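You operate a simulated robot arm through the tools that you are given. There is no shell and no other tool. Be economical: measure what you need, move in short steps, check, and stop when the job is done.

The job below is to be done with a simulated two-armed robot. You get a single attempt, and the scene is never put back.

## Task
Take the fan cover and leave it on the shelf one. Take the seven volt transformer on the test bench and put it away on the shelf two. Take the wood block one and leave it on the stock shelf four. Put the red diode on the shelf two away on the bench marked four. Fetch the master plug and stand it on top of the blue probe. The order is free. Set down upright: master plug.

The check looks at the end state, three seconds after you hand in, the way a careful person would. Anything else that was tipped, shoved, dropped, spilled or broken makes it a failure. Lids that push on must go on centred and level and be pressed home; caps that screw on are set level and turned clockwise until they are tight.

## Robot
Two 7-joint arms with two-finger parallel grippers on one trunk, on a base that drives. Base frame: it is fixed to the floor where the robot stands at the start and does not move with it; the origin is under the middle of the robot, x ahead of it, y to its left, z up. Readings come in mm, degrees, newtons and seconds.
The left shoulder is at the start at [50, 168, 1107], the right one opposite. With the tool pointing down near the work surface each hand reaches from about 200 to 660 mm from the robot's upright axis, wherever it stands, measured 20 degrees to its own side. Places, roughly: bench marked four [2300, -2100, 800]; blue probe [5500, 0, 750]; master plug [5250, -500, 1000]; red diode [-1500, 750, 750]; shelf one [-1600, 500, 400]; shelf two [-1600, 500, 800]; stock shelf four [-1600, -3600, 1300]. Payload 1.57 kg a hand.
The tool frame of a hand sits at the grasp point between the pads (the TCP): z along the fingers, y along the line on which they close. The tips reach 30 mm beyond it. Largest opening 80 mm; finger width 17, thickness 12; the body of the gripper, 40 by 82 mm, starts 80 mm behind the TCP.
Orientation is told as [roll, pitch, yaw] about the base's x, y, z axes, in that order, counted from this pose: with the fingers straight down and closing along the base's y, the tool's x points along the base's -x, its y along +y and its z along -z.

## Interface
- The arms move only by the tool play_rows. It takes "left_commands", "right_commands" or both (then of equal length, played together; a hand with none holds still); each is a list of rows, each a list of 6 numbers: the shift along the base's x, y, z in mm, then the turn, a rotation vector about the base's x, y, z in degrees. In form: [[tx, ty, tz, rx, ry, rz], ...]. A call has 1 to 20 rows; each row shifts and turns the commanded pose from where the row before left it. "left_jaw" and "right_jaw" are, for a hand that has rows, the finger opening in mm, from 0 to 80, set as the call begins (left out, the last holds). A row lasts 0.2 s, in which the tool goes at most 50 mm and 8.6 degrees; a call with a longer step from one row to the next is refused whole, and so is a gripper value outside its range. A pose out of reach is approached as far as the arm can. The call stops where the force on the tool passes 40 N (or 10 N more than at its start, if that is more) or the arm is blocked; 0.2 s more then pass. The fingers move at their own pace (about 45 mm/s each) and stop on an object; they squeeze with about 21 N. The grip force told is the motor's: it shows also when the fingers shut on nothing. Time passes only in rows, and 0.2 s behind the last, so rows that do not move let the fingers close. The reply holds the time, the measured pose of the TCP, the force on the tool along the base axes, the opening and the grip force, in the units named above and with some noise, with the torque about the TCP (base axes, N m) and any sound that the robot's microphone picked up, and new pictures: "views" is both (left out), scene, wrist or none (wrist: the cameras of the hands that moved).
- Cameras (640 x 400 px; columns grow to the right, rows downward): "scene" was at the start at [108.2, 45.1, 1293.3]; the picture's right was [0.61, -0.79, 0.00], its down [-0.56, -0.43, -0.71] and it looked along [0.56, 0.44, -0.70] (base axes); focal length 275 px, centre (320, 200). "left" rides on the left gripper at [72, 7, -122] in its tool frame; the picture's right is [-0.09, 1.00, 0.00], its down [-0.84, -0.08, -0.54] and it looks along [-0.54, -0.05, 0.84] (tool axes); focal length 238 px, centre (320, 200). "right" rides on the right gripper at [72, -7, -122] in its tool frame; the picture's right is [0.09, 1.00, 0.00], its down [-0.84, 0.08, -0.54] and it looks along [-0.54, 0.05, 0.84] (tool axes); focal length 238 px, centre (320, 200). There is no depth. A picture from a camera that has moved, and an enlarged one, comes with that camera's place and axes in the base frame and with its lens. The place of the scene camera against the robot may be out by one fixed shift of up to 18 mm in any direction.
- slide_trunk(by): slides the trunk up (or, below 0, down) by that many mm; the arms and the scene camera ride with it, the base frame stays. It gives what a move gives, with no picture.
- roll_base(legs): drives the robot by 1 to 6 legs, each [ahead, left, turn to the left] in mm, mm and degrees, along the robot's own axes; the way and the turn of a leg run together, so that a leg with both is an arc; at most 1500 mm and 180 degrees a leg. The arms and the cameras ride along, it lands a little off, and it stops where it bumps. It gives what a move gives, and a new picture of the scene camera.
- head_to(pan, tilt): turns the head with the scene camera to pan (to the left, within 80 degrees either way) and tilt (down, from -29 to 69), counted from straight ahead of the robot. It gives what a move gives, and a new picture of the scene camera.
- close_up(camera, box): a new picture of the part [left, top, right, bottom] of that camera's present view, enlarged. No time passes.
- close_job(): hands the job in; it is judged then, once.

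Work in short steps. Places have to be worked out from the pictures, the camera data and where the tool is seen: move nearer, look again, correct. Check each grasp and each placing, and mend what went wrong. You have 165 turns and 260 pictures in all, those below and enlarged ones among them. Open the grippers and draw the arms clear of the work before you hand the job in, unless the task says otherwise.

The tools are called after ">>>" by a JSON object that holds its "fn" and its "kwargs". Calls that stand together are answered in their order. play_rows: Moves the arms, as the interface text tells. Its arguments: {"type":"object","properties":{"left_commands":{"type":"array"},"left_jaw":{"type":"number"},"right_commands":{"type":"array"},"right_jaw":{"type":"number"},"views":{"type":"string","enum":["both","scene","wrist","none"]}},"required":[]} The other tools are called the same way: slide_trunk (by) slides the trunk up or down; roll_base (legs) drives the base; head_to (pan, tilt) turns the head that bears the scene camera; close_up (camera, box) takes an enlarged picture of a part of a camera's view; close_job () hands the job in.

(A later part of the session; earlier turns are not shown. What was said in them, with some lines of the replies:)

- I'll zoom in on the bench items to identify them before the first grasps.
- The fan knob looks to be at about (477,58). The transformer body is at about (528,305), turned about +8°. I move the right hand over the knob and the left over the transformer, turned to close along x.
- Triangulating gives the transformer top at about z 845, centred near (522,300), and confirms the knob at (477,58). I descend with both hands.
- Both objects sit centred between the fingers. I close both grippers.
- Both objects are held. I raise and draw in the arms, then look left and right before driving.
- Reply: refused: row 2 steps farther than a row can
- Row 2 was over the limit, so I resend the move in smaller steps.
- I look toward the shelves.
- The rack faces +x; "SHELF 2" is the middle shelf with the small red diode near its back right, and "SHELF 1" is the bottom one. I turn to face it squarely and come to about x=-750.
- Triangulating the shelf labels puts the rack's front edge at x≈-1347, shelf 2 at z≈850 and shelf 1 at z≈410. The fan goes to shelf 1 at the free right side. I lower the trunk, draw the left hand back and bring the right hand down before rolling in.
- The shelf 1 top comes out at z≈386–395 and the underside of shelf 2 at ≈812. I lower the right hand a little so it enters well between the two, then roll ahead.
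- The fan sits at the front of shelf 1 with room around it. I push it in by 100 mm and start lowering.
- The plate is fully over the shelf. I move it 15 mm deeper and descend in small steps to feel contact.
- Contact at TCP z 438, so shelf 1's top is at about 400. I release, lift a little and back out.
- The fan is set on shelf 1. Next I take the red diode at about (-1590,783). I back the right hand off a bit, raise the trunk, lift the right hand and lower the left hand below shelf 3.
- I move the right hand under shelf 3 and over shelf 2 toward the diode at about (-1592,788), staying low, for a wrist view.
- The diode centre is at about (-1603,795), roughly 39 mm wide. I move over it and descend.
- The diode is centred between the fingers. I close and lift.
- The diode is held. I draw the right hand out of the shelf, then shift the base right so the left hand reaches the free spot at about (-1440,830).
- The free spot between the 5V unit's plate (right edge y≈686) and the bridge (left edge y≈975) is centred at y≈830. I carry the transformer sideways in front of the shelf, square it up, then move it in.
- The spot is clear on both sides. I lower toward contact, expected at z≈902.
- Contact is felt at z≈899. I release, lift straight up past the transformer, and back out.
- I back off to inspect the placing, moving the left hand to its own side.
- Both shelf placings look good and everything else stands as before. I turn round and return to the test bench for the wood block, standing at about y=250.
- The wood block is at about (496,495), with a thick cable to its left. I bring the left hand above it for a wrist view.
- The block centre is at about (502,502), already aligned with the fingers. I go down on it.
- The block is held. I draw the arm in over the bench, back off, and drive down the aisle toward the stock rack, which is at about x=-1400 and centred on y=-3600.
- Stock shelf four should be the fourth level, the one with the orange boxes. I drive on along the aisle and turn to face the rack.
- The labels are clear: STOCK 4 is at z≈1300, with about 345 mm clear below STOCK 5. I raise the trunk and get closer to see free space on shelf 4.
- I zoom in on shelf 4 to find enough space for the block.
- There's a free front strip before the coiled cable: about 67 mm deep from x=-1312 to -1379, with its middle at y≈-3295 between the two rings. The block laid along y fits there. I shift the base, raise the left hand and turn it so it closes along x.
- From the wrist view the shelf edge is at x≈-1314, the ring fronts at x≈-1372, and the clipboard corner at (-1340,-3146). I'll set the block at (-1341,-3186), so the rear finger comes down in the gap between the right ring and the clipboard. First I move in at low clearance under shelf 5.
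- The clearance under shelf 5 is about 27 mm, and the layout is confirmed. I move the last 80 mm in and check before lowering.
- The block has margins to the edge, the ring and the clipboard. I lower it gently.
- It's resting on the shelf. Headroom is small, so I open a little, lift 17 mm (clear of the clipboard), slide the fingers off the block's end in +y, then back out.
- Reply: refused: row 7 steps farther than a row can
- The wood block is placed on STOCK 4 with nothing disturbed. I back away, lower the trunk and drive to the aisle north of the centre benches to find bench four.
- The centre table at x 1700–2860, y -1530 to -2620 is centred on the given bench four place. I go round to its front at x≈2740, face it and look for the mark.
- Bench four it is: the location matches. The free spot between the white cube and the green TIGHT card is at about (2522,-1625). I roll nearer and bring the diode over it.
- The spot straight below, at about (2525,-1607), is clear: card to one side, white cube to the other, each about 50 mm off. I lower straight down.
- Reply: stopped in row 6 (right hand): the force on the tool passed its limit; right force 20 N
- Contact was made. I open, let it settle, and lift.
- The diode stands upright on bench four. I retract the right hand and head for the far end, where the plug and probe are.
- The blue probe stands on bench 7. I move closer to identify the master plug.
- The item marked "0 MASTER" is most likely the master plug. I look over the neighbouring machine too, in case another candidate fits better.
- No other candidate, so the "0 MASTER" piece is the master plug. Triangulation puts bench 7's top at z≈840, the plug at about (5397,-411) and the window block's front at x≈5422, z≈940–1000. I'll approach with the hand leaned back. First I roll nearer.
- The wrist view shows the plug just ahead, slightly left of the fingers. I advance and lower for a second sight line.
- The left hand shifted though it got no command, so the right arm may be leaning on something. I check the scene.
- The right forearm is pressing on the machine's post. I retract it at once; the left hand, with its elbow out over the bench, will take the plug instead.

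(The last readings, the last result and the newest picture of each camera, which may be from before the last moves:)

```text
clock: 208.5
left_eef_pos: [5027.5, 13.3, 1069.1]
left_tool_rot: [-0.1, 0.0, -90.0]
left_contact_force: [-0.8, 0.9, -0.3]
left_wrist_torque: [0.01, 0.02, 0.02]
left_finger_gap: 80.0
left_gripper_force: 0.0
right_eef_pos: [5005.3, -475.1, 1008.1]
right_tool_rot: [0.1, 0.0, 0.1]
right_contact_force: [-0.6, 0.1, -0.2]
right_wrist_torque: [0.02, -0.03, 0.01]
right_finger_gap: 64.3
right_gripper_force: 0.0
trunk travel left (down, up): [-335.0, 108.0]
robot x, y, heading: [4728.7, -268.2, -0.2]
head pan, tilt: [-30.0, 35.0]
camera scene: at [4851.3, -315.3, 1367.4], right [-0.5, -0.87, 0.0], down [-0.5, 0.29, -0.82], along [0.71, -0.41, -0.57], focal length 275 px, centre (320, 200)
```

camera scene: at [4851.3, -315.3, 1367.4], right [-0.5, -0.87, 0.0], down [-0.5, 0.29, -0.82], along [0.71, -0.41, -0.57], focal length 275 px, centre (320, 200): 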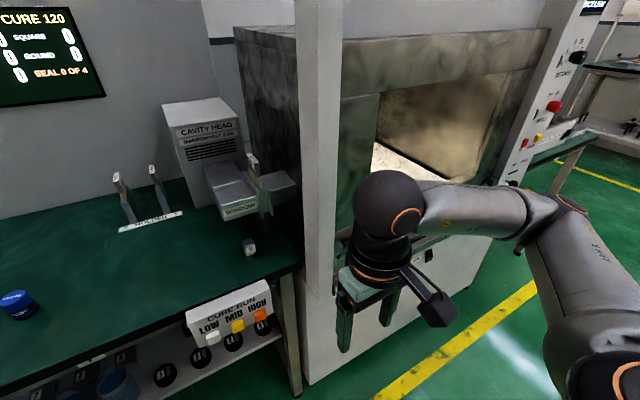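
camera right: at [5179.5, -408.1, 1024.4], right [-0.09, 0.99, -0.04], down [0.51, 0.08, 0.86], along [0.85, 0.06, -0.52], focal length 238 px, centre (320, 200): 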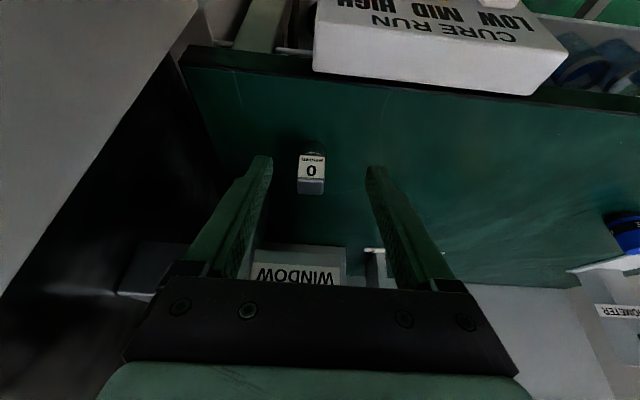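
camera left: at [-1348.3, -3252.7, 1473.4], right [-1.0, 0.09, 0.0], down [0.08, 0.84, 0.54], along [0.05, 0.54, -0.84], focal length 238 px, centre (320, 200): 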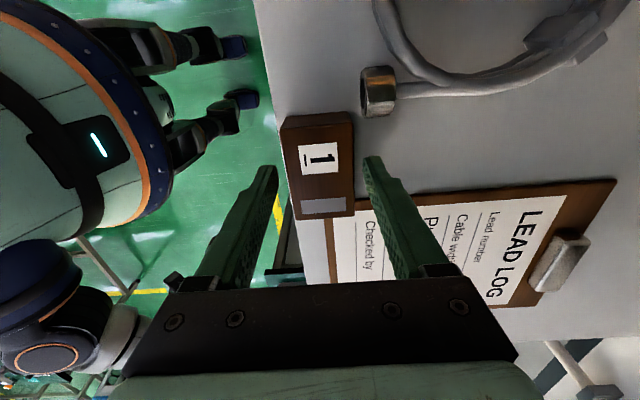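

Nothing moved; the plug still stands. I turn the left hand to close along y, pull the right hand back, and shift the base so the left hand faces the plug.

>>> {"fn": "play_rows", "kwargs": {"left_commands": [[0, 0, 0, 0, 0, 8.2], [0, 0, 0, 0, 0, 8.2], [0, 0, 0, 0, 0, 8.2], [0, 0, 0, 0, 0, 8.2], [0, 0, 0, 0, 0, 8.2], [0, 0, 0, 0, 0, 8.2], [0, 0, 0, 0, 0, 8.2], [0, 0, 0, 0, 0, 8.2], [0, 0, 0, 0, 0, 8.2], [0, 0, 0, 0, 0, 8.2], [0, -20, 0, 0, 0, 8.2]], "right_commands": [[-10, 0, 0, 0, 0, 0], [-10, 0, 0, 0, 0, 0], [-10, 0, 0, 0, 0, 0], [-10, 0, 0, 0, 0, 0], [-10, 0, 0, 0, 0, 0], [0, 0, 0, 0, 0, 0], [0, 0, 0, 0, 0, 0], [0, 0, 0, 0, 0, 0], [0, 0, 0, 0, 0, 0], [0, 0, 0, 0, 0, 0], [0, 0, 0, 0, 0, 0]], "views": "none"}}

>>> {"fn": "roll_base", "kwargs": {"legs": [[165, -250, 0]]}}

>>> {"fn": "head_to", "kwargs": {"pan": 10, "tilt": 42}}

```text
clock: 210.9
left_eef_pos: [5027.6, -7.1, 1070.0]
left_tool_rot: [0.0, 0.0, 0.3]
left_contact_force: [-0.7, 0.4, -0.3]
left_wrist_torque: [0.01, -0.01, 0.01]
left_finger_gap: 79.9
left_gripper_force: 0.1
right_eef_pos: [4989.2, -472.8, 1017.5]
right_tool_rot: [0.1, 0.1, 0.2]
right_contact_force: [0.8, -0.8, -0.8]
right_wrist_torque: [-0.05, 0.01, -0.02]
right_finger_gap: 64.0
right_gripper_force: 0.1
right hand out of reach, approached as far as the arm can: row 2, 3, 4, 5
trunk travel left (down, up): [-335.0, 108.0]
robot x, y, heading: [4730.5, -265.9, -0.1]
head pan, tilt: [-30.0, 35.0]
```

```text
clock: 212.9
left_eef_pos: [5193.3, -256.9, 1069.3]
left_tool_rot: [0.0, 0.0, 0.1]
left_contact_force: [-0.4, 0.0, 0.9]
left_wrist_torque: [-0.02, -0.01, 0.0]
left_finger_gap: 79.8
left_gripper_force: 0.1
right_eef_pos: [5154.3, -722.7, 1019.6]
right_tool_rot: [0.1, 0.1, 0.1]
right_contact_force: [0.0, -0.5, -0.4]
right_wrist_torque: [-0.01, 0.0, 0.01]
right_finger_gap: 64.0
right_gripper_force: 0.0
trunk travel left (down, up): [-335.0, 108.0]
robot x, y, heading: [4895.7, -519.6, 0.1]
head pan, tilt: [-30.0, 35.0]
camera scene: at [5017.9, -565.4, 1367.4], right [-0.5, -0.87, 0.0], down [-0.5, 0.29, -0.82], along [0.71, -0.41, -0.57], focal length 275 px, centre (320, 200)
```

scene: 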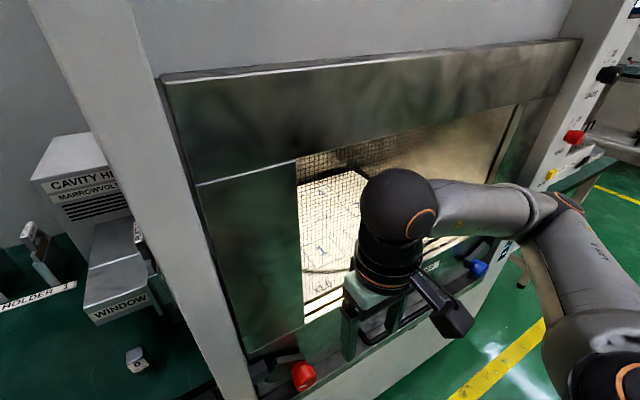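

```text
clock: 214.0
left_eef_pos: [5194.1, -257.0, 1070.4]
left_tool_rot: [0.0, -0.1, 0.1]
left_contact_force: [0.6, -0.3, 0.1]
left_wrist_torque: [0.03, -0.01, 0.0]
left_finger_gap: 80.1
left_gripper_force: 0.2
right_eef_pos: [5154.8, -723.0, 1018.7]
right_tool_rot: [0.1, 0.1, 0.1]
right_contact_force: [0.8, 0.4, 0.4]
right_wrist_torque: [0.01, 0.01, 0.02]
right_finger_gap: 64.4
right_gripper_force: 0.0
trunk travel left (down, up): [-335.0, 108.0]
robot x, y, heading: [4899.2, -516.3, 0.1]
head pan, tilt: [10.0, 42.0]
camera scene: at [5023.6, -506.4, 1356.9], right [0.17, -0.98, 0.0], down [-0.66, -0.12, -0.74], along [0.73, 0.13, -0.67], focal length 275 px, centre (320, 200)
```

scene: 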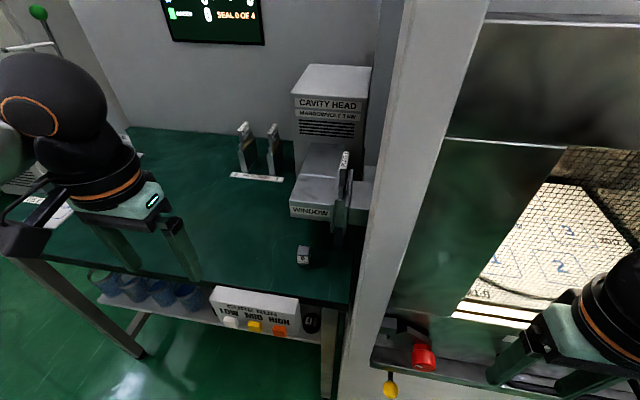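

I bring the left hand in front of the plug, leaned back 25°, for a wrist view.

>>> {"fn": "play_rows", "kwargs": {"left_commands": [[12, -29, -12, 0, -5, 0], [12, -29, -12, 0, -5, 0], [12, -29, -12, 0, -5, 0], [12, -29, -12, 0, -5, 0], [12, -29, -12, 0, -5, 0]]}}

```text
clock: 215.2
left_eef_pos: [5254.5, -404.2, 1009.4]
left_tool_rot: [-0.2, -25.0, 0.0]
left_contact_force: [0.0, 0.1, 0.1]
left_wrist_torque: [0.0, 0.0, 0.0]
left_finger_gap: 80.0
left_gripper_force: 0.0
right_eef_pos: [5154.4, -722.4, 1018.7]
right_tool_rot: [0.2, 0.1, 0.1]
right_contact_force: [0.3, -1.2, -0.4]
right_wrist_torque: [0.0, -0.01, 0.03]
right_finger_gap: 64.1
right_gripper_force: 0.1
trunk travel left (down, up): [-335.0, 108.0]
robot x, y, heading: [4896.6, -515.6, -0.0]
head pan, tilt: [10.0, 42.0]
camera scene: at [5023.7, -506.7, 1356.9], right [0.17, -0.98, 0.0], down [-0.66, -0.12, -0.74], along [0.73, 0.13, -0.67], focal length 275 px, centre (320, 200)
camera left: at [5139.2, -396.5, 1088.7], right [0.08, 1.0, 0.04], down [0.53, -0.07, 0.85], along [0.84, -0.05, -0.53], focal length 238 px, centre (320, 200)
```

scene: 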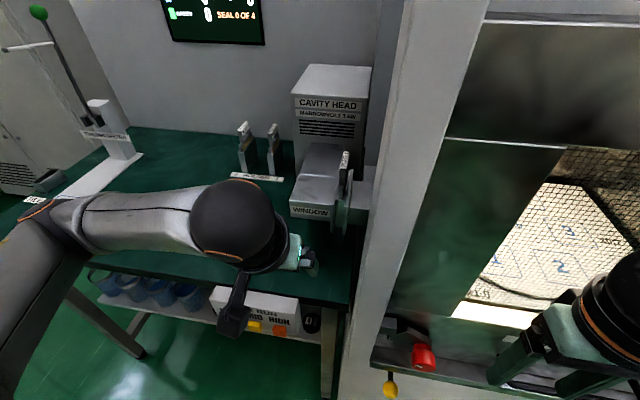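
left: 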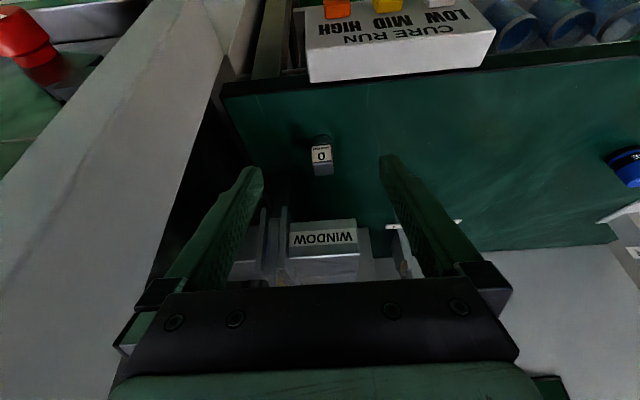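

Sight lines put the plug's top near (5392,-404,877). I advance along the approach and re-measure.

>>> {"fn": "play_rows", "kwargs": {"left_commands": [[25, 0, -20, 0, 0, 0], [30, 0, -25, 0, 0, 0], [30, 0, -25, 0, 0, 0]], "views": "wrist"}}

```text
clock: 216.0
left_eef_pos: [5339.7, -402.7, 938.9]
left_tool_rot: [-0.1, -25.0, 0.1]
left_contact_force: [0.6, -1.0, -0.2]
left_wrist_torque: [0.01, -0.04, -0.02]
left_finger_gap: 80.0
left_gripper_force: 0.1
right_eef_pos: [5154.1, -721.2, 1018.4]
right_tool_rot: [0.1, 0.1, 0.1]
right_contact_force: [-0.7, 0.1, 0.7]
right_wrist_torque: [0.01, -0.02, -0.02]
right_finger_gap: 63.9
right_gripper_force: 0.0
trunk travel left (down, up): [-335.0, 108.0]
robot x, y, heading: [4899.4, -513.6, 0.2]
head pan, tilt: [10.0, 42.0]
camera left: at [5223.8, -395.8, 1018.7], right [0.08, 1.0, 0.04], down [0.53, -0.08, 0.84], along [0.84, -0.05, -0.53], focal length 238 px, centre (320, 200)
```

left: 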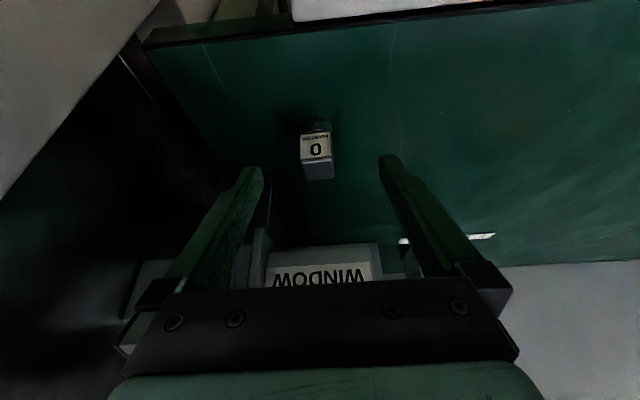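

>>> {"fn": "close_up", "kwargs": {"camera": "left", "box": [260, 90, 380, 190]}}

```text
4.00 times, centred on (320, 140) of left
camera zoom: at [5223.8, -395.8, 1018.7], right [0.08, 1.0, 0.04], down [0.53, -0.08, 0.84], along [0.84, -0.05, -0.53], focal length 953 px, centre (320, 440)
```

zoom: 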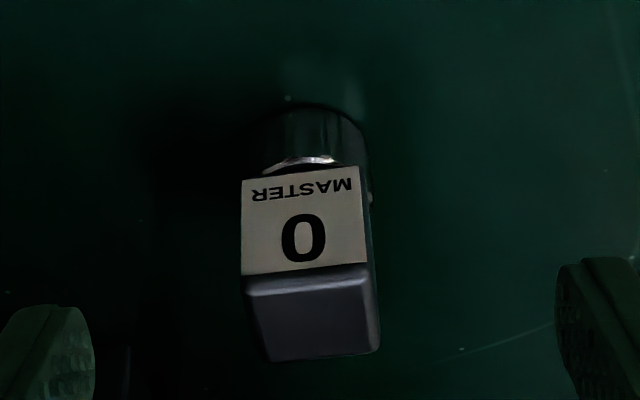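

The plug's head top is at about (5398,-405,875), turned about +4°. I move in so the pads straddle the head.

>>> {"fn": "play_rows", "kwargs": {"left_commands": [[13, -1, -16, 0, 0, 2], [13, -1, -16, 0, 0, 2], [13, 0, -16, 0, 0, 0], [12, 0, -16, 0, 0, 0]]}}

>>> {"fn": "close_up", "kwargs": {"camera": "left", "box": [220, 100, 420, 240]}}

```text
clock: 217.0
left_eef_pos: [5386.0, -406.2, 881.4]
left_tool_rot: [-0.1, -25.4, 4.1]
left_contact_force: [-25.2, 2.5, 31.0]
left_wrist_torque: [1.44, 0.7, 1.24]
left_finger_gap: 80.0
left_gripper_force: 0.0
right_eef_pos: [5151.3, -723.6, 1020.6]
right_tool_rot: [0.1, -0.2, 0.2]
right_contact_force: [-1.6, 0.4, -0.3]
right_wrist_torque: [0.02, 0.01, 0.02]
right_finger_gap: 63.8
right_gripper_force: 0.0
trunk travel left (down, up): [-335.0, 108.0]
robot x, y, heading: [4899.4, -519.1, -0.0]
head pan, tilt: [10.0, 42.0]
camera scene: at [5017.9, -506.8, 1358.3], right [0.18, -0.98, 0.0], down [-0.65, -0.12, -0.75], along [0.74, 0.13, -0.67], focal length 275 px, centre (320, 200)
camera left: at [5270.5, -406.9, 959.7], right [0.01, 1.0, 0.04], down [0.53, -0.04, 0.85], along [0.85, 0.01, -0.53], focal length 238 px, centre (320, 200)
```

scene: 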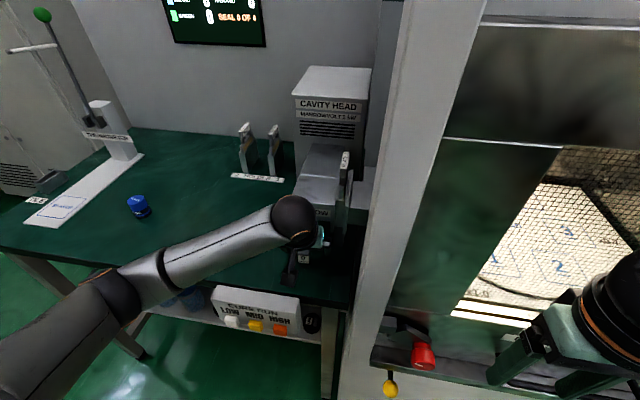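
left: 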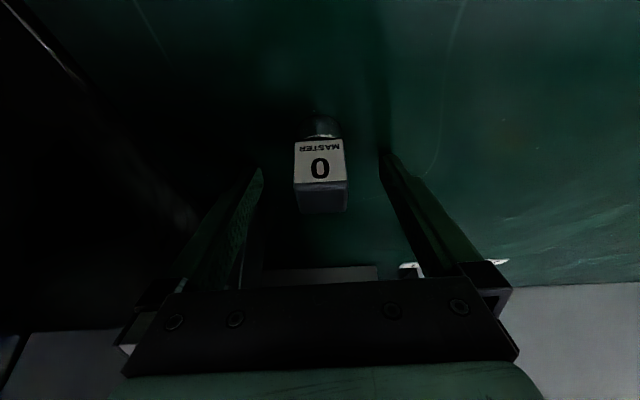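

```text
2.86 times, centred on (320, 170) of left
camera zoom: at [5270.5, -406.9, 959.7], right [0.01, 1.0, 0.04], down [0.53, -0.04, 0.85], along [0.85, 0.01, -0.53], focal length 681 px, centre (320, 286)
```

zoom: 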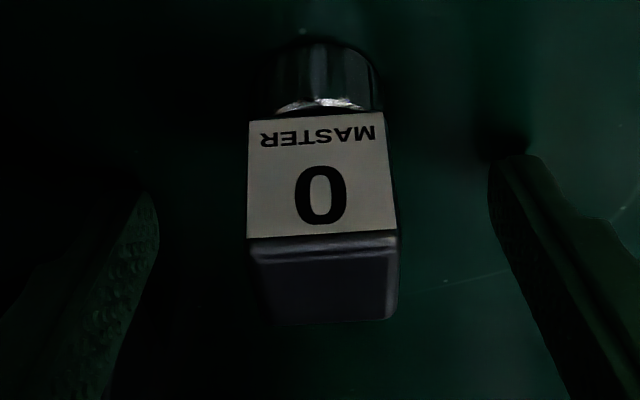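

The force shows the fingertips touching the bench, so its top is at z≈850 and the plug's head is centred near (5370,-405,885). I lift off and move back so the pads straddle the head.

>>> {"fn": "play_rows", "kwargs": {"left_commands": [[0, 0, 12, 0, 0, 0], [-12, 0, 4, 0, 0, 0], [-13, 0, 2, 0, 0, 0]], "views": "none"}}

>>> {"fn": "close_up", "kwargs": {"camera": "left", "box": [220, 120, 420, 260]}}

```text
clock: 217.8
left_eef_pos: [5364.3, -403.5, 892.8]
left_tool_rot: [-0.1, -25.1, 4.1]
left_contact_force: [-0.2, 0.1, -0.2]
left_wrist_torque: [0.05, -0.03, 0.02]
left_finger_gap: 79.9
left_gripper_force: 0.0
right_eef_pos: [5154.2, -722.3, 1018.1]
right_tool_rot: [0.1, 0.1, 0.1]
right_contact_force: [0.3, -0.3, -0.7]
right_wrist_torque: [0.01, 0.0, 0.0]
right_finger_gap: 63.8
right_gripper_force: 0.1
trunk travel left (down, up): [-335.0, 108.0]
robot x, y, heading: [4896.9, -518.0, 0.2]
head pan, tilt: [10.0, 42.0]
```

```text
2.86 times, centred on (320, 190) of left
camera zoom: at [5249.2, -406.0, 973.0], right [0.01, 1.0, 0.04], down [0.53, -0.04, 0.85], along [0.85, 0.01, -0.53], focal length 681 px, centre (320, 229)
```

zoom: 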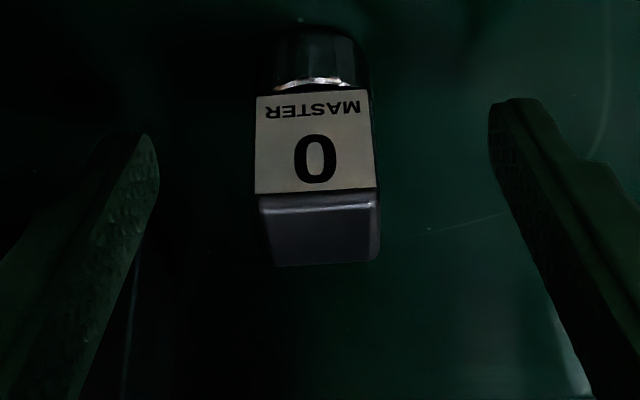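

The head is now centred between the pads. I close the gripper.

>>> {"fn": "play_rows", "kwargs": {"left_commands": [[0, -1, 0, 0, 0, 0], [0, 0, 0, 0, 0, 0], [0, 0, 0, 0, 0, 0], [0, 0, 0, 0, 0, 0], [0, 0, 0, 0, 0, 0]], "left_jaw": 0, "views": "none"}}

>>> {"fn": "play_rows", "kwargs": {"left_commands": [[0, 0, 8, 0, 0, 0], [-10, 0, 10, 0, 0, 0], [-20, 0, 10, 0, 0, 0], [-30, 0, 15, 0, 0, 0], [-30, 10, 20, 0, 0, 0]]}}

```text
clock: 219.0
left_eef_pos: [5364.6, -405.5, 893.8]
left_tool_rot: [-0.1, -25.1, 4.2]
left_contact_force: [-0.3, 0.4, 0.7]
left_wrist_torque: [0.04, 0.0, 0.0]
left_finger_gap: 27.0
left_gripper_force: 20.8
right_eef_pos: [5154.3, -721.7, 1018.6]
right_tool_rot: [0.2, 0.0, 0.2]
right_contact_force: [-0.2, -0.4, 0.7]
right_wrist_torque: [-0.01, 0.0, 0.01]
right_finger_gap: 63.8
right_gripper_force: 0.0
trunk travel left (down, up): [-335.0, 108.0]
robot x, y, heading: [4898.1, -517.0, 0.1]
head pan, tilt: [10.0, 42.0]
```

```text
clock: 220.2
left_eef_pos: [5273.8, -394.9, 954.9]
left_tool_rot: [-0.1, -24.8, 4.3]
left_contact_force: [-0.1, -0.1, -2.9]
left_wrist_torque: [-0.01, 0.02, 0.02]
left_finger_gap: 27.2
left_gripper_force: 20.8
right_eef_pos: [5154.4, -722.3, 1019.3]
right_tool_rot: [0.1, 0.1, 0.1]
right_contact_force: [0.5, 0.5, -0.1]
right_wrist_torque: [0.03, 0.02, 0.0]
right_finger_gap: 64.0
right_gripper_force: 0.1
trunk travel left (down, up): [-335.0, 108.0]
robot x, y, heading: [4899.7, -518.6, 0.0]
head pan, tilt: [10.0, 42.0]
camera scene: at [5023.4, -506.3, 1356.9], right [0.17, -0.98, 0.0], down [-0.66, -0.12, -0.74], along [0.73, 0.13, -0.67], focal length 275 px, centre (320, 200)
camera left: at [5158.8, -396.6, 1036.0], right [0.01, 1.0, 0.04], down [0.53, -0.04, 0.84], along [0.85, 0.01, -0.53], focal length 238 px, centre (320, 200)
```

scene: 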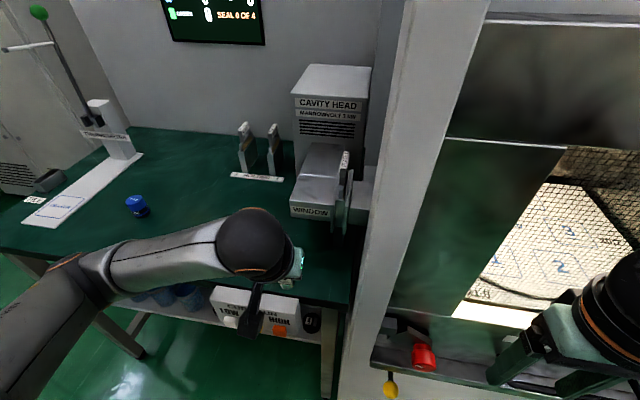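
left: 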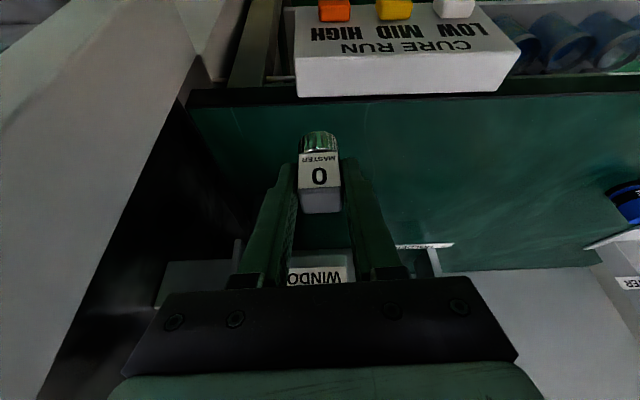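

The plug is held (27 mm). I check whether it kept its attitude in the grip.

>>> {"fn": "close_up", "kwargs": {"camera": "left", "box": [220, 120, 420, 260]}}

```text
2.86 times, centred on (320, 190) of left
camera zoom: at [5158.8, -396.6, 1036.0], right [0.01, 1.0, 0.04], down [0.53, -0.04, 0.84], along [0.85, 0.01, -0.53], focal length 681 px, centre (320, 229)
```

zoom: 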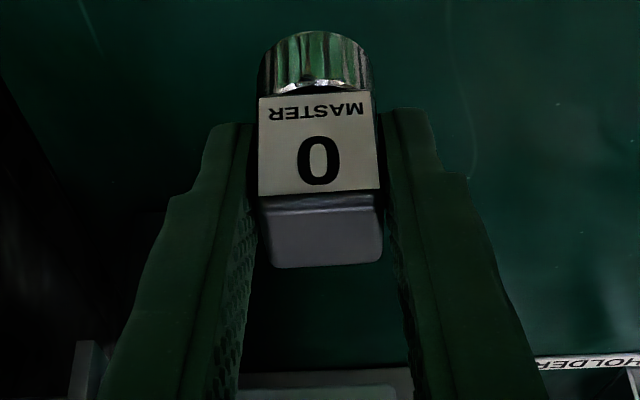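

The plug sits in the grip exactly as it stood. I shift the base left to bring it in front of the blue probe.

>>> {"fn": "roll_base", "kwargs": {"legs": [[-40, 0, 0], [0, 460, 0]]}}

>>> {"fn": "head_to", "kwargs": {"pan": 15, "tilt": 42}}

>>> {"fn": "play_rows", "kwargs": {"left_commands": [[0, 0, 10, 0, 0, 0], [0, 0, 10, 0, 0, 0]], "views": "wrist"}}

```text
clock: 223.4
left_eef_pos: [5236.8, 66.1, 956.0]
left_tool_rot: [-0.1, -25.0, 3.8]
left_contact_force: [0.1, 0.6, -3.0]
left_wrist_torque: [0.0, 0.04, -0.03]
left_finger_gap: 27.1
left_gripper_force: 20.6
right_eef_pos: [5115.0, -262.3, 1018.7]
right_tool_rot: [0.1, 0.1, -0.2]
right_contact_force: [0.0, -1.0, 0.0]
right_wrist_torque: [-0.03, 0.02, -0.01]
right_finger_gap: 63.8
right_gripper_force: 0.0
trunk travel left (down, up): [-335.0, 108.0]
robot x, y, heading: [4858.5, -54.7, -0.5]
head pan, tilt: [10.0, 42.0]
camera scene: at [4984.5, -45.3, 1356.9], right [0.17, -0.99, 0.0], down [-0.66, -0.11, -0.74], along [0.73, 0.13, -0.67], focal length 275 px, centre (320, 200)
```

scene: 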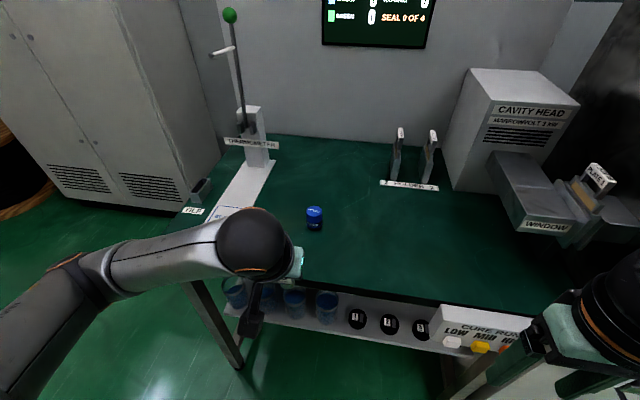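

```text
clock: 224.1
left_eef_pos: [5236.0, 64.0, 955.8]
left_tool_rot: [-0.1, -25.0, 3.8]
left_contact_force: [0.1, 0.4, -1.9]
left_wrist_torque: [0.0, 0.03, 0.01]
left_finger_gap: 27.0
left_gripper_force: 21.0
right_eef_pos: [5113.8, -261.9, 1017.9]
right_tool_rot: [0.1, -0.1, -0.1]
right_contact_force: [0.1, -0.5, 0.2]
right_wrist_torque: [0.01, 0.0, 0.01]
right_finger_gap: 64.0
right_gripper_force: 0.1
trunk travel left (down, up): [-335.0, 108.0]
robot x, y, heading: [4856.1, -55.7, -0.1]
head pan, tilt: [15.0, 42.0]
camera scene: at [4983.0, -38.6, 1356.9], right [0.26, -0.97, 0.0], down [-0.65, -0.17, -0.74], along [0.72, 0.19, -0.67], focal length 275 px, centre (320, 200)
```

scene: 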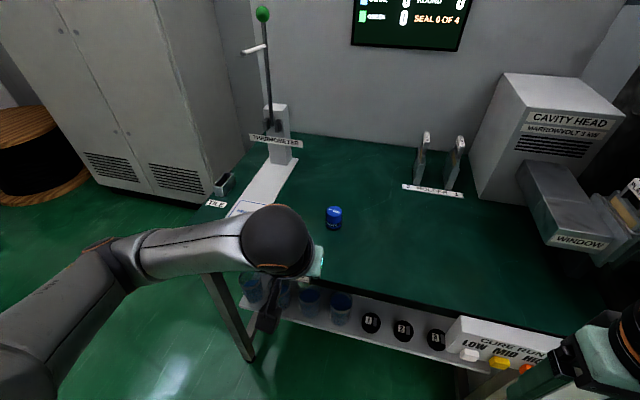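

```text
clock: 224.7
left_eef_pos: [5235.6, 65.5, 974.7]
left_tool_rot: [-0.2, -24.9, 3.9]
left_contact_force: [-0.4, -0.5, -3.2]
left_wrist_torque: [0.01, 0.02, 0.02]
left_finger_gap: 27.1
left_gripper_force: 20.8
right_eef_pos: [5113.9, -261.8, 1018.8]
right_tool_rot: [0.1, 0.2, -0.1]
right_contact_force: [-0.2, 0.3, 0.5]
right_wrist_torque: [0.0, -0.05, -0.02]
right_finger_gap: 64.2
right_gripper_force: 0.0
trunk travel left (down, up): [-335.0, 108.0]
robot x, y, heading: [4856.5, -55.6, -0.4]
head pan, tilt: [15.0, 42.0]
camera left: at [5120.6, 63.4, 1055.7], right [0.02, 1.0, 0.04], down [0.53, -0.04, 0.84], along [0.85, 0.01, -0.53], focal length 238 px, centre (320, 200)
```

left: 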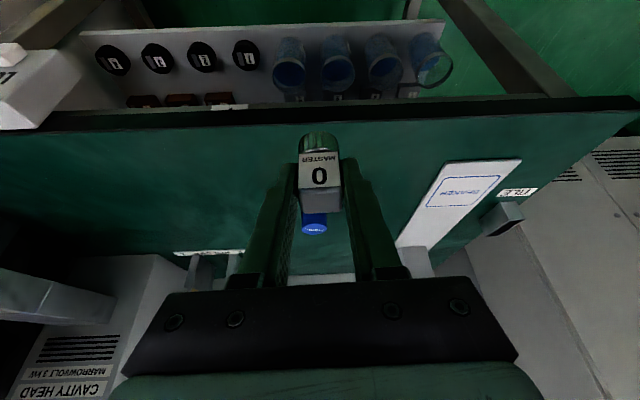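

The probe shows behind the held plug, at about y≈57. I advance above bench level to sharpen its position.

>>> {"fn": "play_rows", "kwargs": {"left_commands": [[30, -2, 10, 0, 0, 0], [35, -2, 10, 0, 0, 0], [35, -2, 0, 0, 0, 0], [30, 0, 0, 0, 0, 0]]}}

>>> {"fn": "close_up", "kwargs": {"camera": "left", "box": [220, 120, 420, 260]}}

>>> {"fn": "close_up", "kwargs": {"camera": "scene", "box": [260, 160, 420, 260]}}

```text
clock: 225.7
left_eef_pos: [5366.1, 58.4, 994.8]
left_tool_rot: [-0.1, -25.0, 3.9]
left_contact_force: [-0.3, 0.6, -2.1]
left_wrist_torque: [-0.03, 0.04, 0.02]
left_finger_gap: 27.1
left_gripper_force: 21.4
right_eef_pos: [5114.8, -261.8, 1018.1]
right_tool_rot: [0.2, 0.1, 0.0]
right_contact_force: [0.0, 0.4, -0.3]
right_wrist_torque: [-0.01, 0.01, 0.0]
right_finger_gap: 63.6
right_gripper_force: 0.0
trunk travel left (down, up): [-335.0, 108.0]
robot x, y, heading: [4861.7, -54.6, -0.1]
head pan, tilt: [15.0, 42.0]
camera scene: at [4983.2, -38.6, 1356.9], right [0.26, -0.97, 0.0], down [-0.65, -0.17, -0.74], along [0.72, 0.19, -0.67], focal length 275 px, centre (320, 200)
camera left: at [5251.6, 57.8, 1076.1], right [0.02, 1.0, 0.04], down [0.53, -0.04, 0.84], along [0.85, 0.01, -0.53], focal length 238 px, centre (320, 200)
```

scene: 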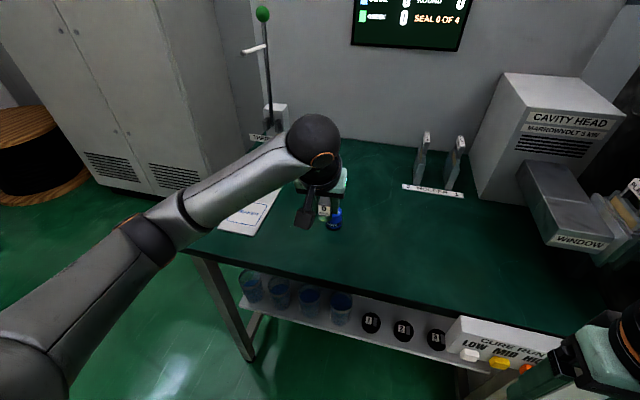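
left: 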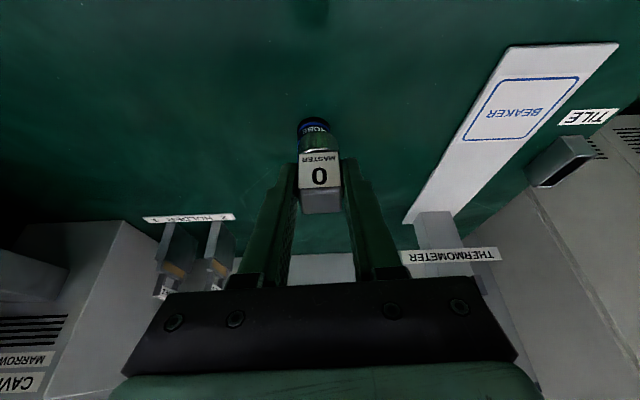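

```text
2.86 times, centred on (320, 190) of left
camera zoom: at [5251.6, 57.8, 1076.1], right [0.02, 1.0, 0.04], down [0.53, -0.04, 0.84], along [0.85, 0.01, -0.53], focal length 681 px, centre (320, 229)
```

zoom: 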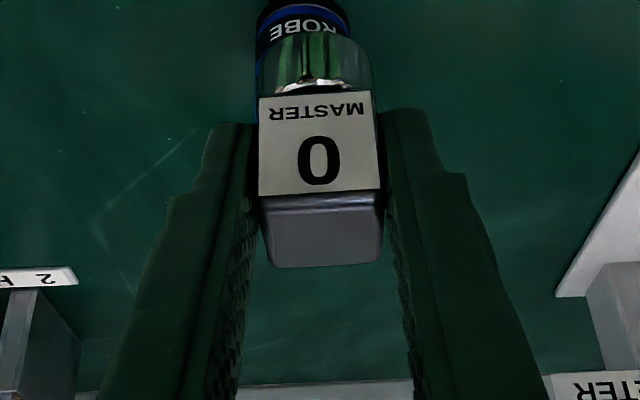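

```text
4.00 times, centred on (340, 210) of scene
camera zoom: at [4983.2, -38.6, 1356.9], right [0.26, -0.97, 0.0], down [-0.65, -0.17, -0.74], along [0.72, 0.19, -0.67], focal length 1102 px, centre (240, 160)
```

zoom: 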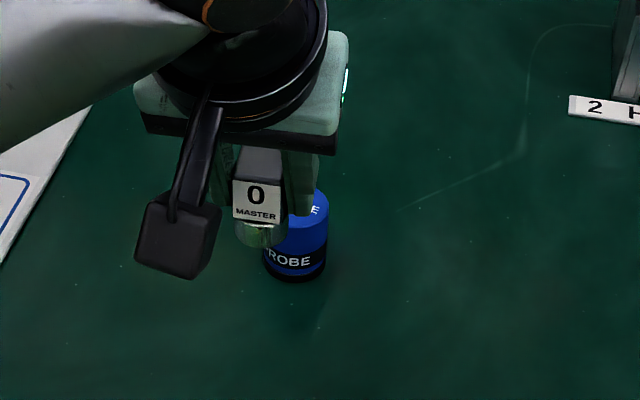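

The probe base front is at x≈5440–5446 and y≈55, so I move the plug nearly above it, staying higher, and look from the wrist and the scene.

>>> {"fn": "play_rows", "kwargs": {"left_commands": [[25, -1, 0, 0, 0, 0], [25, -1, -5, 0, 0, 0], [14, 0, -10, 0, 0, 0]], "views": "none"}}

>>> {"fn": "close_up", "kwargs": {"camera": "left", "box": [220, 60, 420, 220]}}

>>> {"fn": "close_up", "kwargs": {"camera": "scene", "box": [280, 150, 400, 250]}}

```text
clock: 226.5
left_eef_pos: [5430.8, 55.5, 981.7]
left_tool_rot: [-0.1, -24.9, 3.8]
left_contact_force: [-0.1, -0.4, -2.4]
left_wrist_torque: [-0.01, 0.04, 0.03]
left_finger_gap: 27.2
left_gripper_force: 21.3
right_eef_pos: [5115.6, -263.0, 1018.0]
right_tool_rot: [0.1, 0.1, 0.0]
right_contact_force: [-0.1, -0.2, -0.2]
right_wrist_torque: [-0.02, 0.02, -0.01]
right_finger_gap: 64.0
right_gripper_force: 0.0
trunk travel left (down, up): [-335.0, 108.0]
robot x, y, heading: [4858.3, -56.0, -0.2]
head pan, tilt: [15.0, 42.0]
```

```text
2.50 times, centred on (320, 140) of left
camera zoom: at [5315.5, 55.5, 1061.4], right [0.02, 1.0, 0.04], down [0.53, -0.04, 0.84], along [0.85, 0.01, -0.53], focal length 596 px, centre (320, 350)
```

zoom: 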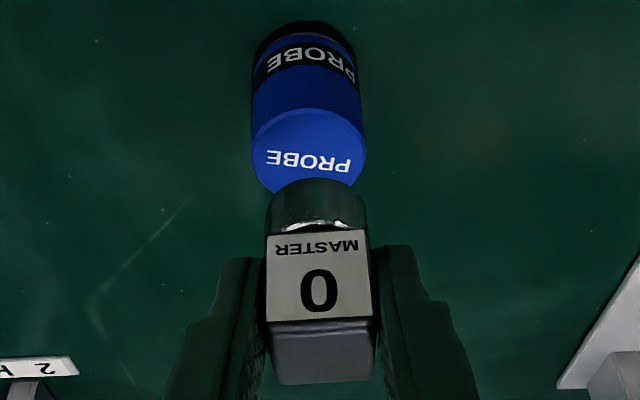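

```text
4.00 times, centred on (340, 200) of scene
camera zoom: at [4983.2, -38.6, 1356.9], right [0.26, -0.97, 0.0], down [-0.65, -0.17, -0.74], along [0.72, 0.19, -0.67], focal length 1102 px, centre (240, 200)
```

zoom: 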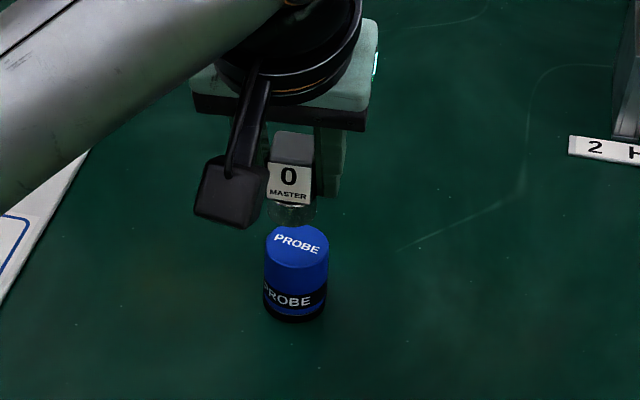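

Now it's clear: probe centre ≈(5463,56), top ≈880; plug centre ≈(5453,58), bottom ≈923. I shift +10 in x and -1.5 in y, then descend most of the way.

>>> {"fn": "play_rows", "kwargs": {"left_commands": [[10, -1.5, 0, 0, 0, 0], [0, 0, -14, 0, 0, 0], [0, 0, -12, 0, 0, 0]], "views": "none"}}

>>> {"fn": "close_up", "kwargs": {"camera": "left", "box": [220, 60, 420, 220]}}

>>> {"fn": "close_up", "kwargs": {"camera": "scene", "box": [280, 150, 400, 250]}}

```text
clock: 227.3
left_eef_pos: [5440.1, 54.8, 955.1]
left_tool_rot: [0.0, -25.0, 3.9]
left_contact_force: [0.3, -0.5, -1.2]
left_wrist_torque: [0.01, -0.01, -0.01]
left_finger_gap: 26.9
left_gripper_force: 21.1
right_eef_pos: [5115.3, -262.6, 1018.2]
right_tool_rot: [0.1, 0.0, -0.1]
right_contact_force: [0.7, -0.1, -0.1]
right_wrist_torque: [-0.01, -0.05, 0.01]
right_finger_gap: 64.2
right_gripper_force: 0.0
trunk travel left (down, up): [-335.0, 108.0]
robot x, y, heading: [4857.5, -52.2, -0.3]
head pan, tilt: [15.0, 42.0]
```

```text
2.50 times, centred on (320, 140) of left
camera zoom: at [5324.9, 53.4, 1035.0], right [0.02, 1.0, 0.04], down [0.53, -0.04, 0.84], along [0.85, 0.01, -0.53], focal length 596 px, centre (320, 350)
```

zoom: 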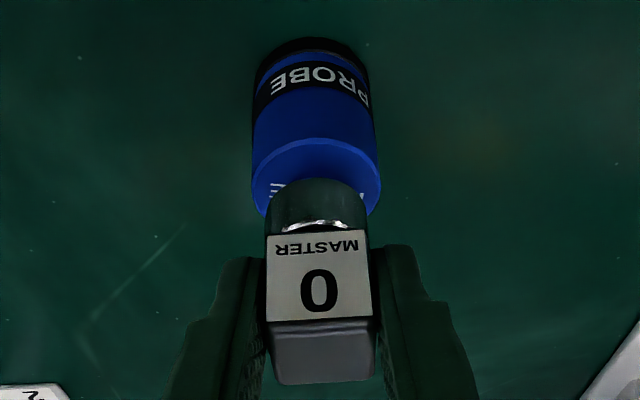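

```text
4.00 times, centred on (340, 200) of scene
camera zoom: at [4983.1, -38.5, 1356.9], right [0.26, -0.97, 0.0], down [-0.65, -0.17, -0.74], along [0.72, 0.19, -0.67], focal length 1102 px, centre (240, 200)
```

zoom: 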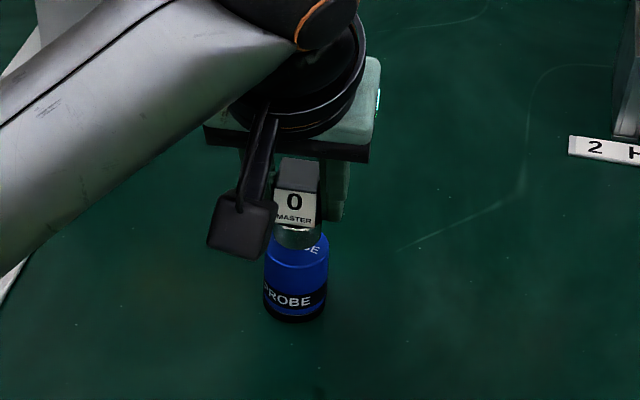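

The alignment in the image looks good laterally and in depth. I descend in small steps until contact.

>>> {"fn": "play_rows", "kwargs": {"left_commands": [[1, 0, -5, 0, 0, 0], [0, 0, -4, 0, 0, 0], [0, 0, -2, 0, 0, 0], [0, 0, -1.5, 0, 0, 0]], "views": "none"}}

>>> {"fn": "close_up", "kwargs": {"camera": "left", "box": [240, 80, 400, 200]}}

>>> {"fn": "close_up", "kwargs": {"camera": "scene", "box": [300, 180, 370, 240]}}

```text
clock: 228.3
left_eef_pos: [5441.7, 54.3, 943.2]
left_tool_rot: [-0.1, -25.1, 3.9]
left_contact_force: [0.5, -0.3, -0.2]
left_wrist_torque: [0.03, 0.02, -0.01]
left_finger_gap: 27.3
left_gripper_force: 21.4
right_eef_pos: [5115.7, -261.9, 1018.2]
right_tool_rot: [0.1, 0.0, -0.1]
right_contact_force: [0.0, 0.0, -0.1]
right_wrist_torque: [-0.01, 0.02, 0.01]
right_finger_gap: 63.9
right_gripper_force: 0.1
trunk travel left (down, up): [-335.0, 108.0]
robot x, y, heading: [4859.4, -57.2, -0.4]
head pan, tilt: [15.0, 42.0]
```

```text
3.33 times, centred on (320, 140) of left
camera zoom: at [5326.1, 53.6, 1022.7], right [0.02, 1.0, 0.04], down [0.53, -0.04, 0.85], along [0.85, 0.01, -0.53], focal length 794 px, centre (320, 400)
```

zoom: 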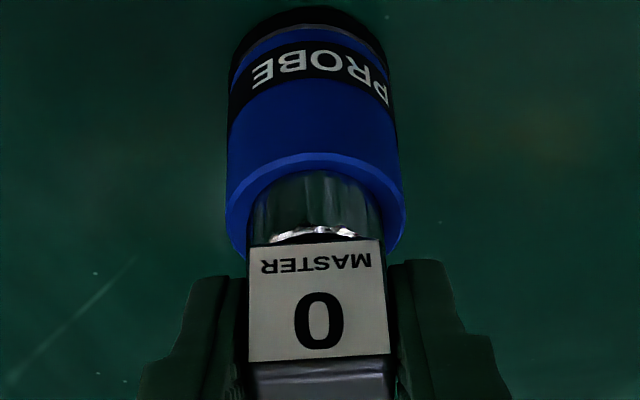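

```text
6.67 times, centred on (335, 210) of scene
camera zoom: at [4982.9, -38.6, 1357.0], right [0.26, -0.97, 0.0], down [-0.65, -0.17, -0.74], along [0.72, 0.19, -0.67], focal length 1836 px, centre (220, 133)
```

zoom: 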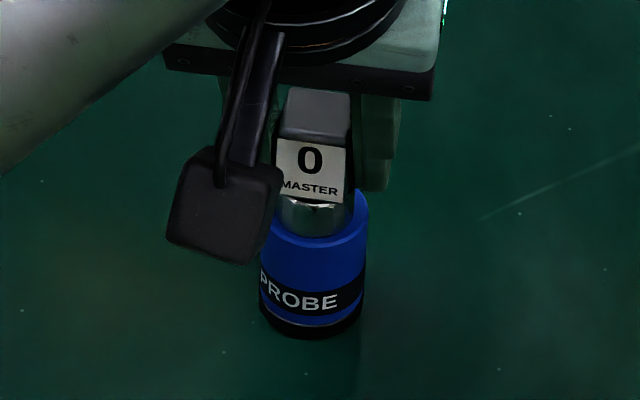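

The vertical load has vanished, so the plug seems to be resting on the probe, and it looks centred. I press just slightly to confirm.

>>> {"fn": "play_rows", "kwargs": {"left_commands": [[0, 0, -1, 0, 0, 0], [0, 0, 0, 0, 0, 0]], "views": "none"}}

```text
clock: 228.9
left_eef_pos: [5441.3, 53.9, 944.4]
left_tool_rot: [-0.1, -25.1, 3.9]
left_contact_force: [1.0, 0.2, 4.7]
left_wrist_torque: [0.11, -0.03, -0.03]
left_finger_gap: 27.2
left_gripper_force: 21.1
right_eef_pos: [5113.7, -262.2, 1018.8]
right_tool_rot: [0.2, 0.1, 0.0]
right_contact_force: [-0.1, 0.0, -0.3]
right_wrist_torque: [-0.01, 0.03, -0.03]
right_finger_gap: 64.2
right_gripper_force: 0.0
trunk travel left (down, up): [-335.0, 108.0]
robot x, y, heading: [4856.0, -57.8, -0.2]
head pan, tilt: [15.0, 42.0]
```

Contact is confirmed (+4.7 N). I open and withdraw straight back along the finger axis.

>>> {"fn": "play_rows", "kwargs": {"left_commands": [[0, 0, 0, 0, 0, 0], [0, 0, 0, 0, 0, 0], [0, 0, 0, 0, 0, 0]], "left_jaw": 50, "views": "wrist"}}

```text
clock: 229.7
left_eef_pos: [5441.2, 54.5, 943.3]
left_tool_rot: [-0.1, -25.0, 3.8]
left_contact_force: [0.3, 0.1, 0.1]
left_wrist_torque: [-0.01, 0.02, 0.02]
left_finger_gap: 50.5
left_gripper_force: 0.1
right_eef_pos: [5114.8, -262.4, 1018.3]
right_tool_rot: [0.1, 0.1, 0.0]
right_contact_force: [-0.5, -0.1, 0.2]
right_wrist_torque: [0.0, -0.04, 0.01]
right_finger_gap: 63.8
right_gripper_force: 0.0
trunk travel left (down, up): [-335.0, 108.0]
robot x, y, heading: [4859.5, -55.3, -0.0]
head pan, tilt: [15.0, 42.0]
camera left: at [5325.7, 53.6, 1021.4], right [0.02, 1.0, 0.04], down [0.53, -0.04, 0.84], along [0.85, 0.01, -0.53], focal length 238 px, centre (320, 200)
```

left: 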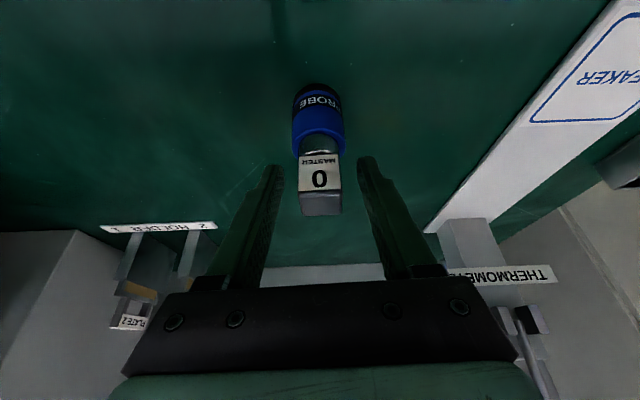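

The plug stands free on the probe. I withdraw along the finger axis.

>>> {"fn": "play_rows", "kwargs": {"left_commands": [[-8.4, -0.6, 18, 0, 0, 0], [-12.7, -0.9, 27, 0, 0, 0], [-16.9, -1.2, 36, 0, 0, 0], [-30, -2, 20, 0, 0, 0], [-40, 0, 0, 0, 0, 0], [-40, 0, 0, 0, 0, 0]], "views": "scene"}}

>>> {"fn": "close_up", "kwargs": {"camera": "scene", "box": [300, 160, 380, 240]}}

```text
clock: 231.1
left_eef_pos: [5293.1, 49.7, 1043.2]
left_tool_rot: [-0.2, -24.8, 3.9]
left_contact_force: [-0.5, 0.1, -0.2]
left_wrist_torque: [0.01, 0.01, -0.01]
left_finger_gap: 50.2
left_gripper_force: 0.0
right_eef_pos: [5115.5, -262.2, 1018.0]
right_tool_rot: [0.1, 0.1, -0.1]
right_contact_force: [0.1, 0.3, 0.1]
right_wrist_torque: [-0.02, 0.01, 0.02]
right_finger_gap: 63.8
right_gripper_force: 0.0
trunk travel left (down, up): [-335.0, 108.0]
robot x, y, heading: [4860.3, -55.9, -0.1]
head pan, tilt: [15.0, 42.0]
camera scene: at [4982.5, -38.6, 1357.0], right [0.26, -0.97, 0.0], down [-0.65, -0.17, -0.74], along [0.72, 0.19, -0.67], focal length 275 px, centre (320, 200)
```

scene: 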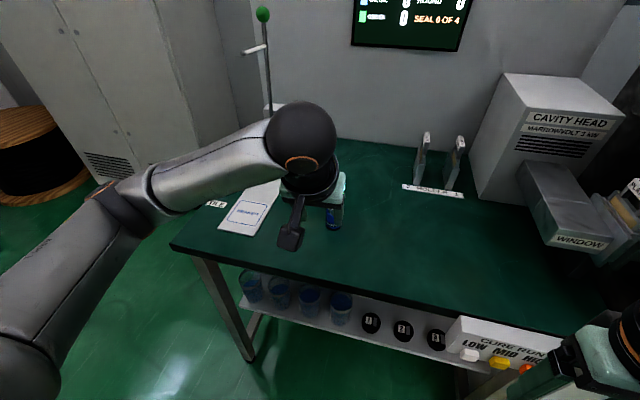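

```text
5.00 times, centred on (340, 200) of scene
camera zoom: at [4982.5, -38.6, 1357.0], right [0.26, -0.97, 0.0], down [-0.65, -0.17, -0.74], along [0.72, 0.19, -0.67], focal length 1377 px, centre (220, 200)
```

zoom: 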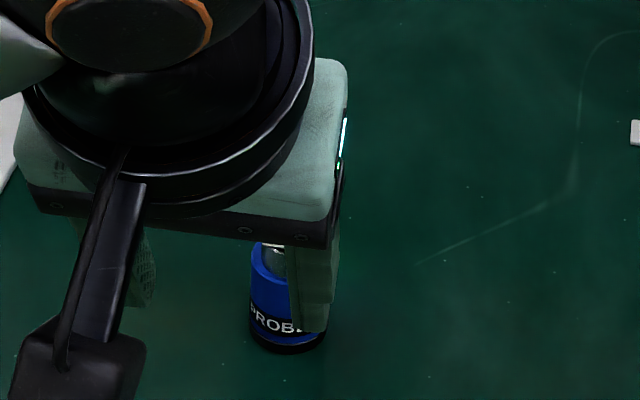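

I back the base away for a clear final view of the stack and the bench.

>>> {"fn": "roll_base", "kwargs": {"legs": [[-400, 0, 0]]}}

>>> {"fn": "play_rows", "kwargs": {"left_commands": [[0, 40, 0, 0, 6, 0], [0, 40, 0, 0, 6, 0], [0, 40, 0, 0, 6, 0], [0, 40, 0, 0, 6, 0]], "left_jaw": 80, "right_commands": [[0, 0, 0, 0, 0, 0], [0, 0, 0, 0, 0, 0], [0, 0, 0, 0, 0, 0], [0, 0, 0, 0, 0, 0]], "right_jaw": 80, "views": "scene"}}

>>> {"fn": "close_up", "kwargs": {"camera": "scene", "box": [240, 80, 480, 230]}}

```text
clock: 233.6
left_eef_pos: [4894.2, 51.1, 1043.1]
left_tool_rot: [-0.1, -25.0, 4.0]
left_contact_force: [-0.2, 0.2, 0.5]
left_wrist_torque: [0.02, -0.04, 0.01]
left_finger_gap: 50.1
left_gripper_force: 0.1
right_eef_pos: [4716.4, -260.8, 1019.5]
right_tool_rot: [0.1, 0.1, -0.1]
right_contact_force: [-0.6, 0.0, 0.4]
right_wrist_torque: [0.02, -0.01, 0.02]
right_finger_gap: 64.2
right_gripper_force: 0.1
trunk travel left (down, up): [-335.0, 108.0]
robot x, y, heading: [4463.3, -54.8, 0.1]
head pan, tilt: [15.0, 42.0]
camera scene: at [4583.9, -37.6, 1357.0], right [0.26, -0.97, 0.0], down [-0.65, -0.17, -0.74], along [0.72, 0.19, -0.67], focal length 275 px, centre (320, 200)
```

scene: 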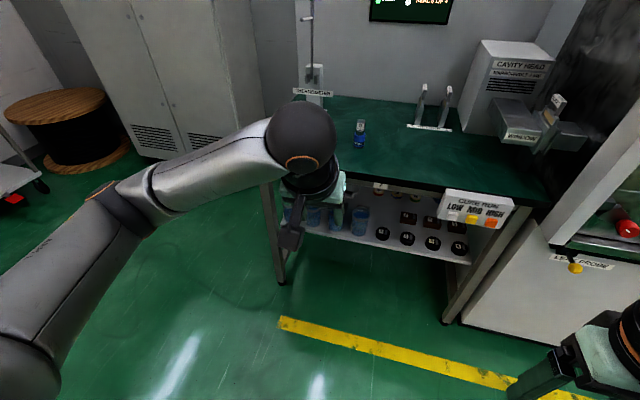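

```text
clock: 234.6
left_eef_pos: [4895.5, 212.5, 1042.5]
left_tool_rot: [1.4, -0.9, 3.5]
left_contact_force: [0.8, -0.7, 0.0]
left_wrist_torque: [-0.03, 0.01, 0.01]
left_finger_gap: 79.9
left_gripper_force: 0.1
right_eef_pos: [4716.4, -260.9, 1018.6]
right_tool_rot: [0.1, 0.2, -0.1]
right_contact_force: [-0.2, 0.3, 0.2]
right_wrist_torque: [-0.04, 0.02, 0.02]
right_finger_gap: 79.9
right_gripper_force: 0.1
trunk travel left (down, up): [-335.0, 108.0]
robot x, y, heading: [4459.8, -54.5, -0.2]
head pan, tilt: [15.0, 42.0]
camera scene: at [4584.3, -37.2, 1356.9], right [0.26, -0.97, 0.0], down [-0.65, -0.17, -0.74], along [0.72, 0.19, -0.67], focal length 275 px, centre (320, 200)
```

scene: 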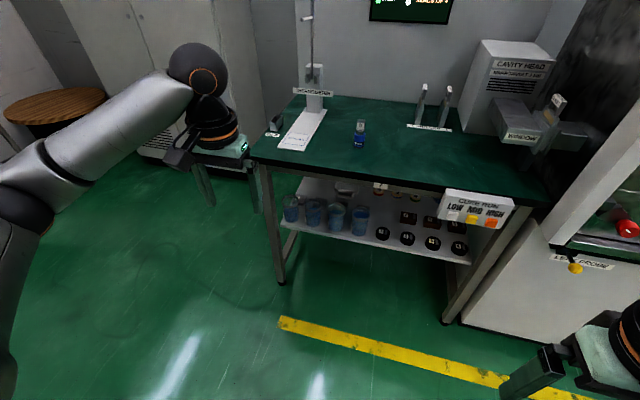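

```text
2.67 times, centred on (360, 155) of scene
camera zoom: at [4584.3, -37.2, 1356.9], right [0.26, -0.97, 0.0], down [-0.65, -0.17, -0.74], along [0.72, 0.19, -0.67], focal length 734 px, centre (213, 320)
```

zoom: 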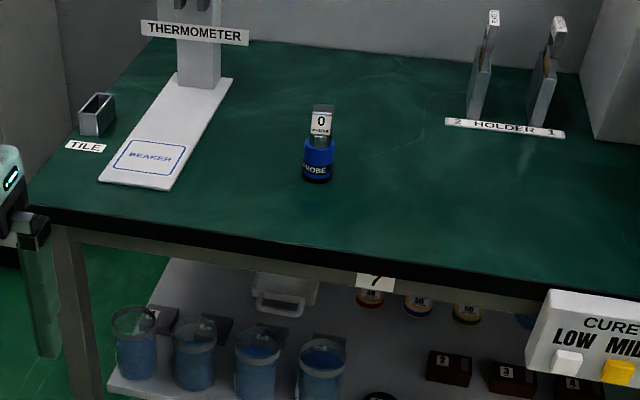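

The plug stands upright and centred on the blue probe. Both grippers are open and clear of the work, so I hand in.

>>> {"fn": "close_job", "kwargs": {}}

```text
The job is handed in.
```

I handed the job in with all five pieces placed:
- **Fan cover:** on shelf one.
- **Seven volt transformer:** on shelf two.
- **Wood block one:** on stock shelf four.
- **Red diode:** on the bench at the given bench four location. I never saw a "4" mark on it.
- **Master plug:** standing upright on the blue probe. I took the piece labelled "0 MASTER" to be the master plug; it stood about 0.2 m from the place given.
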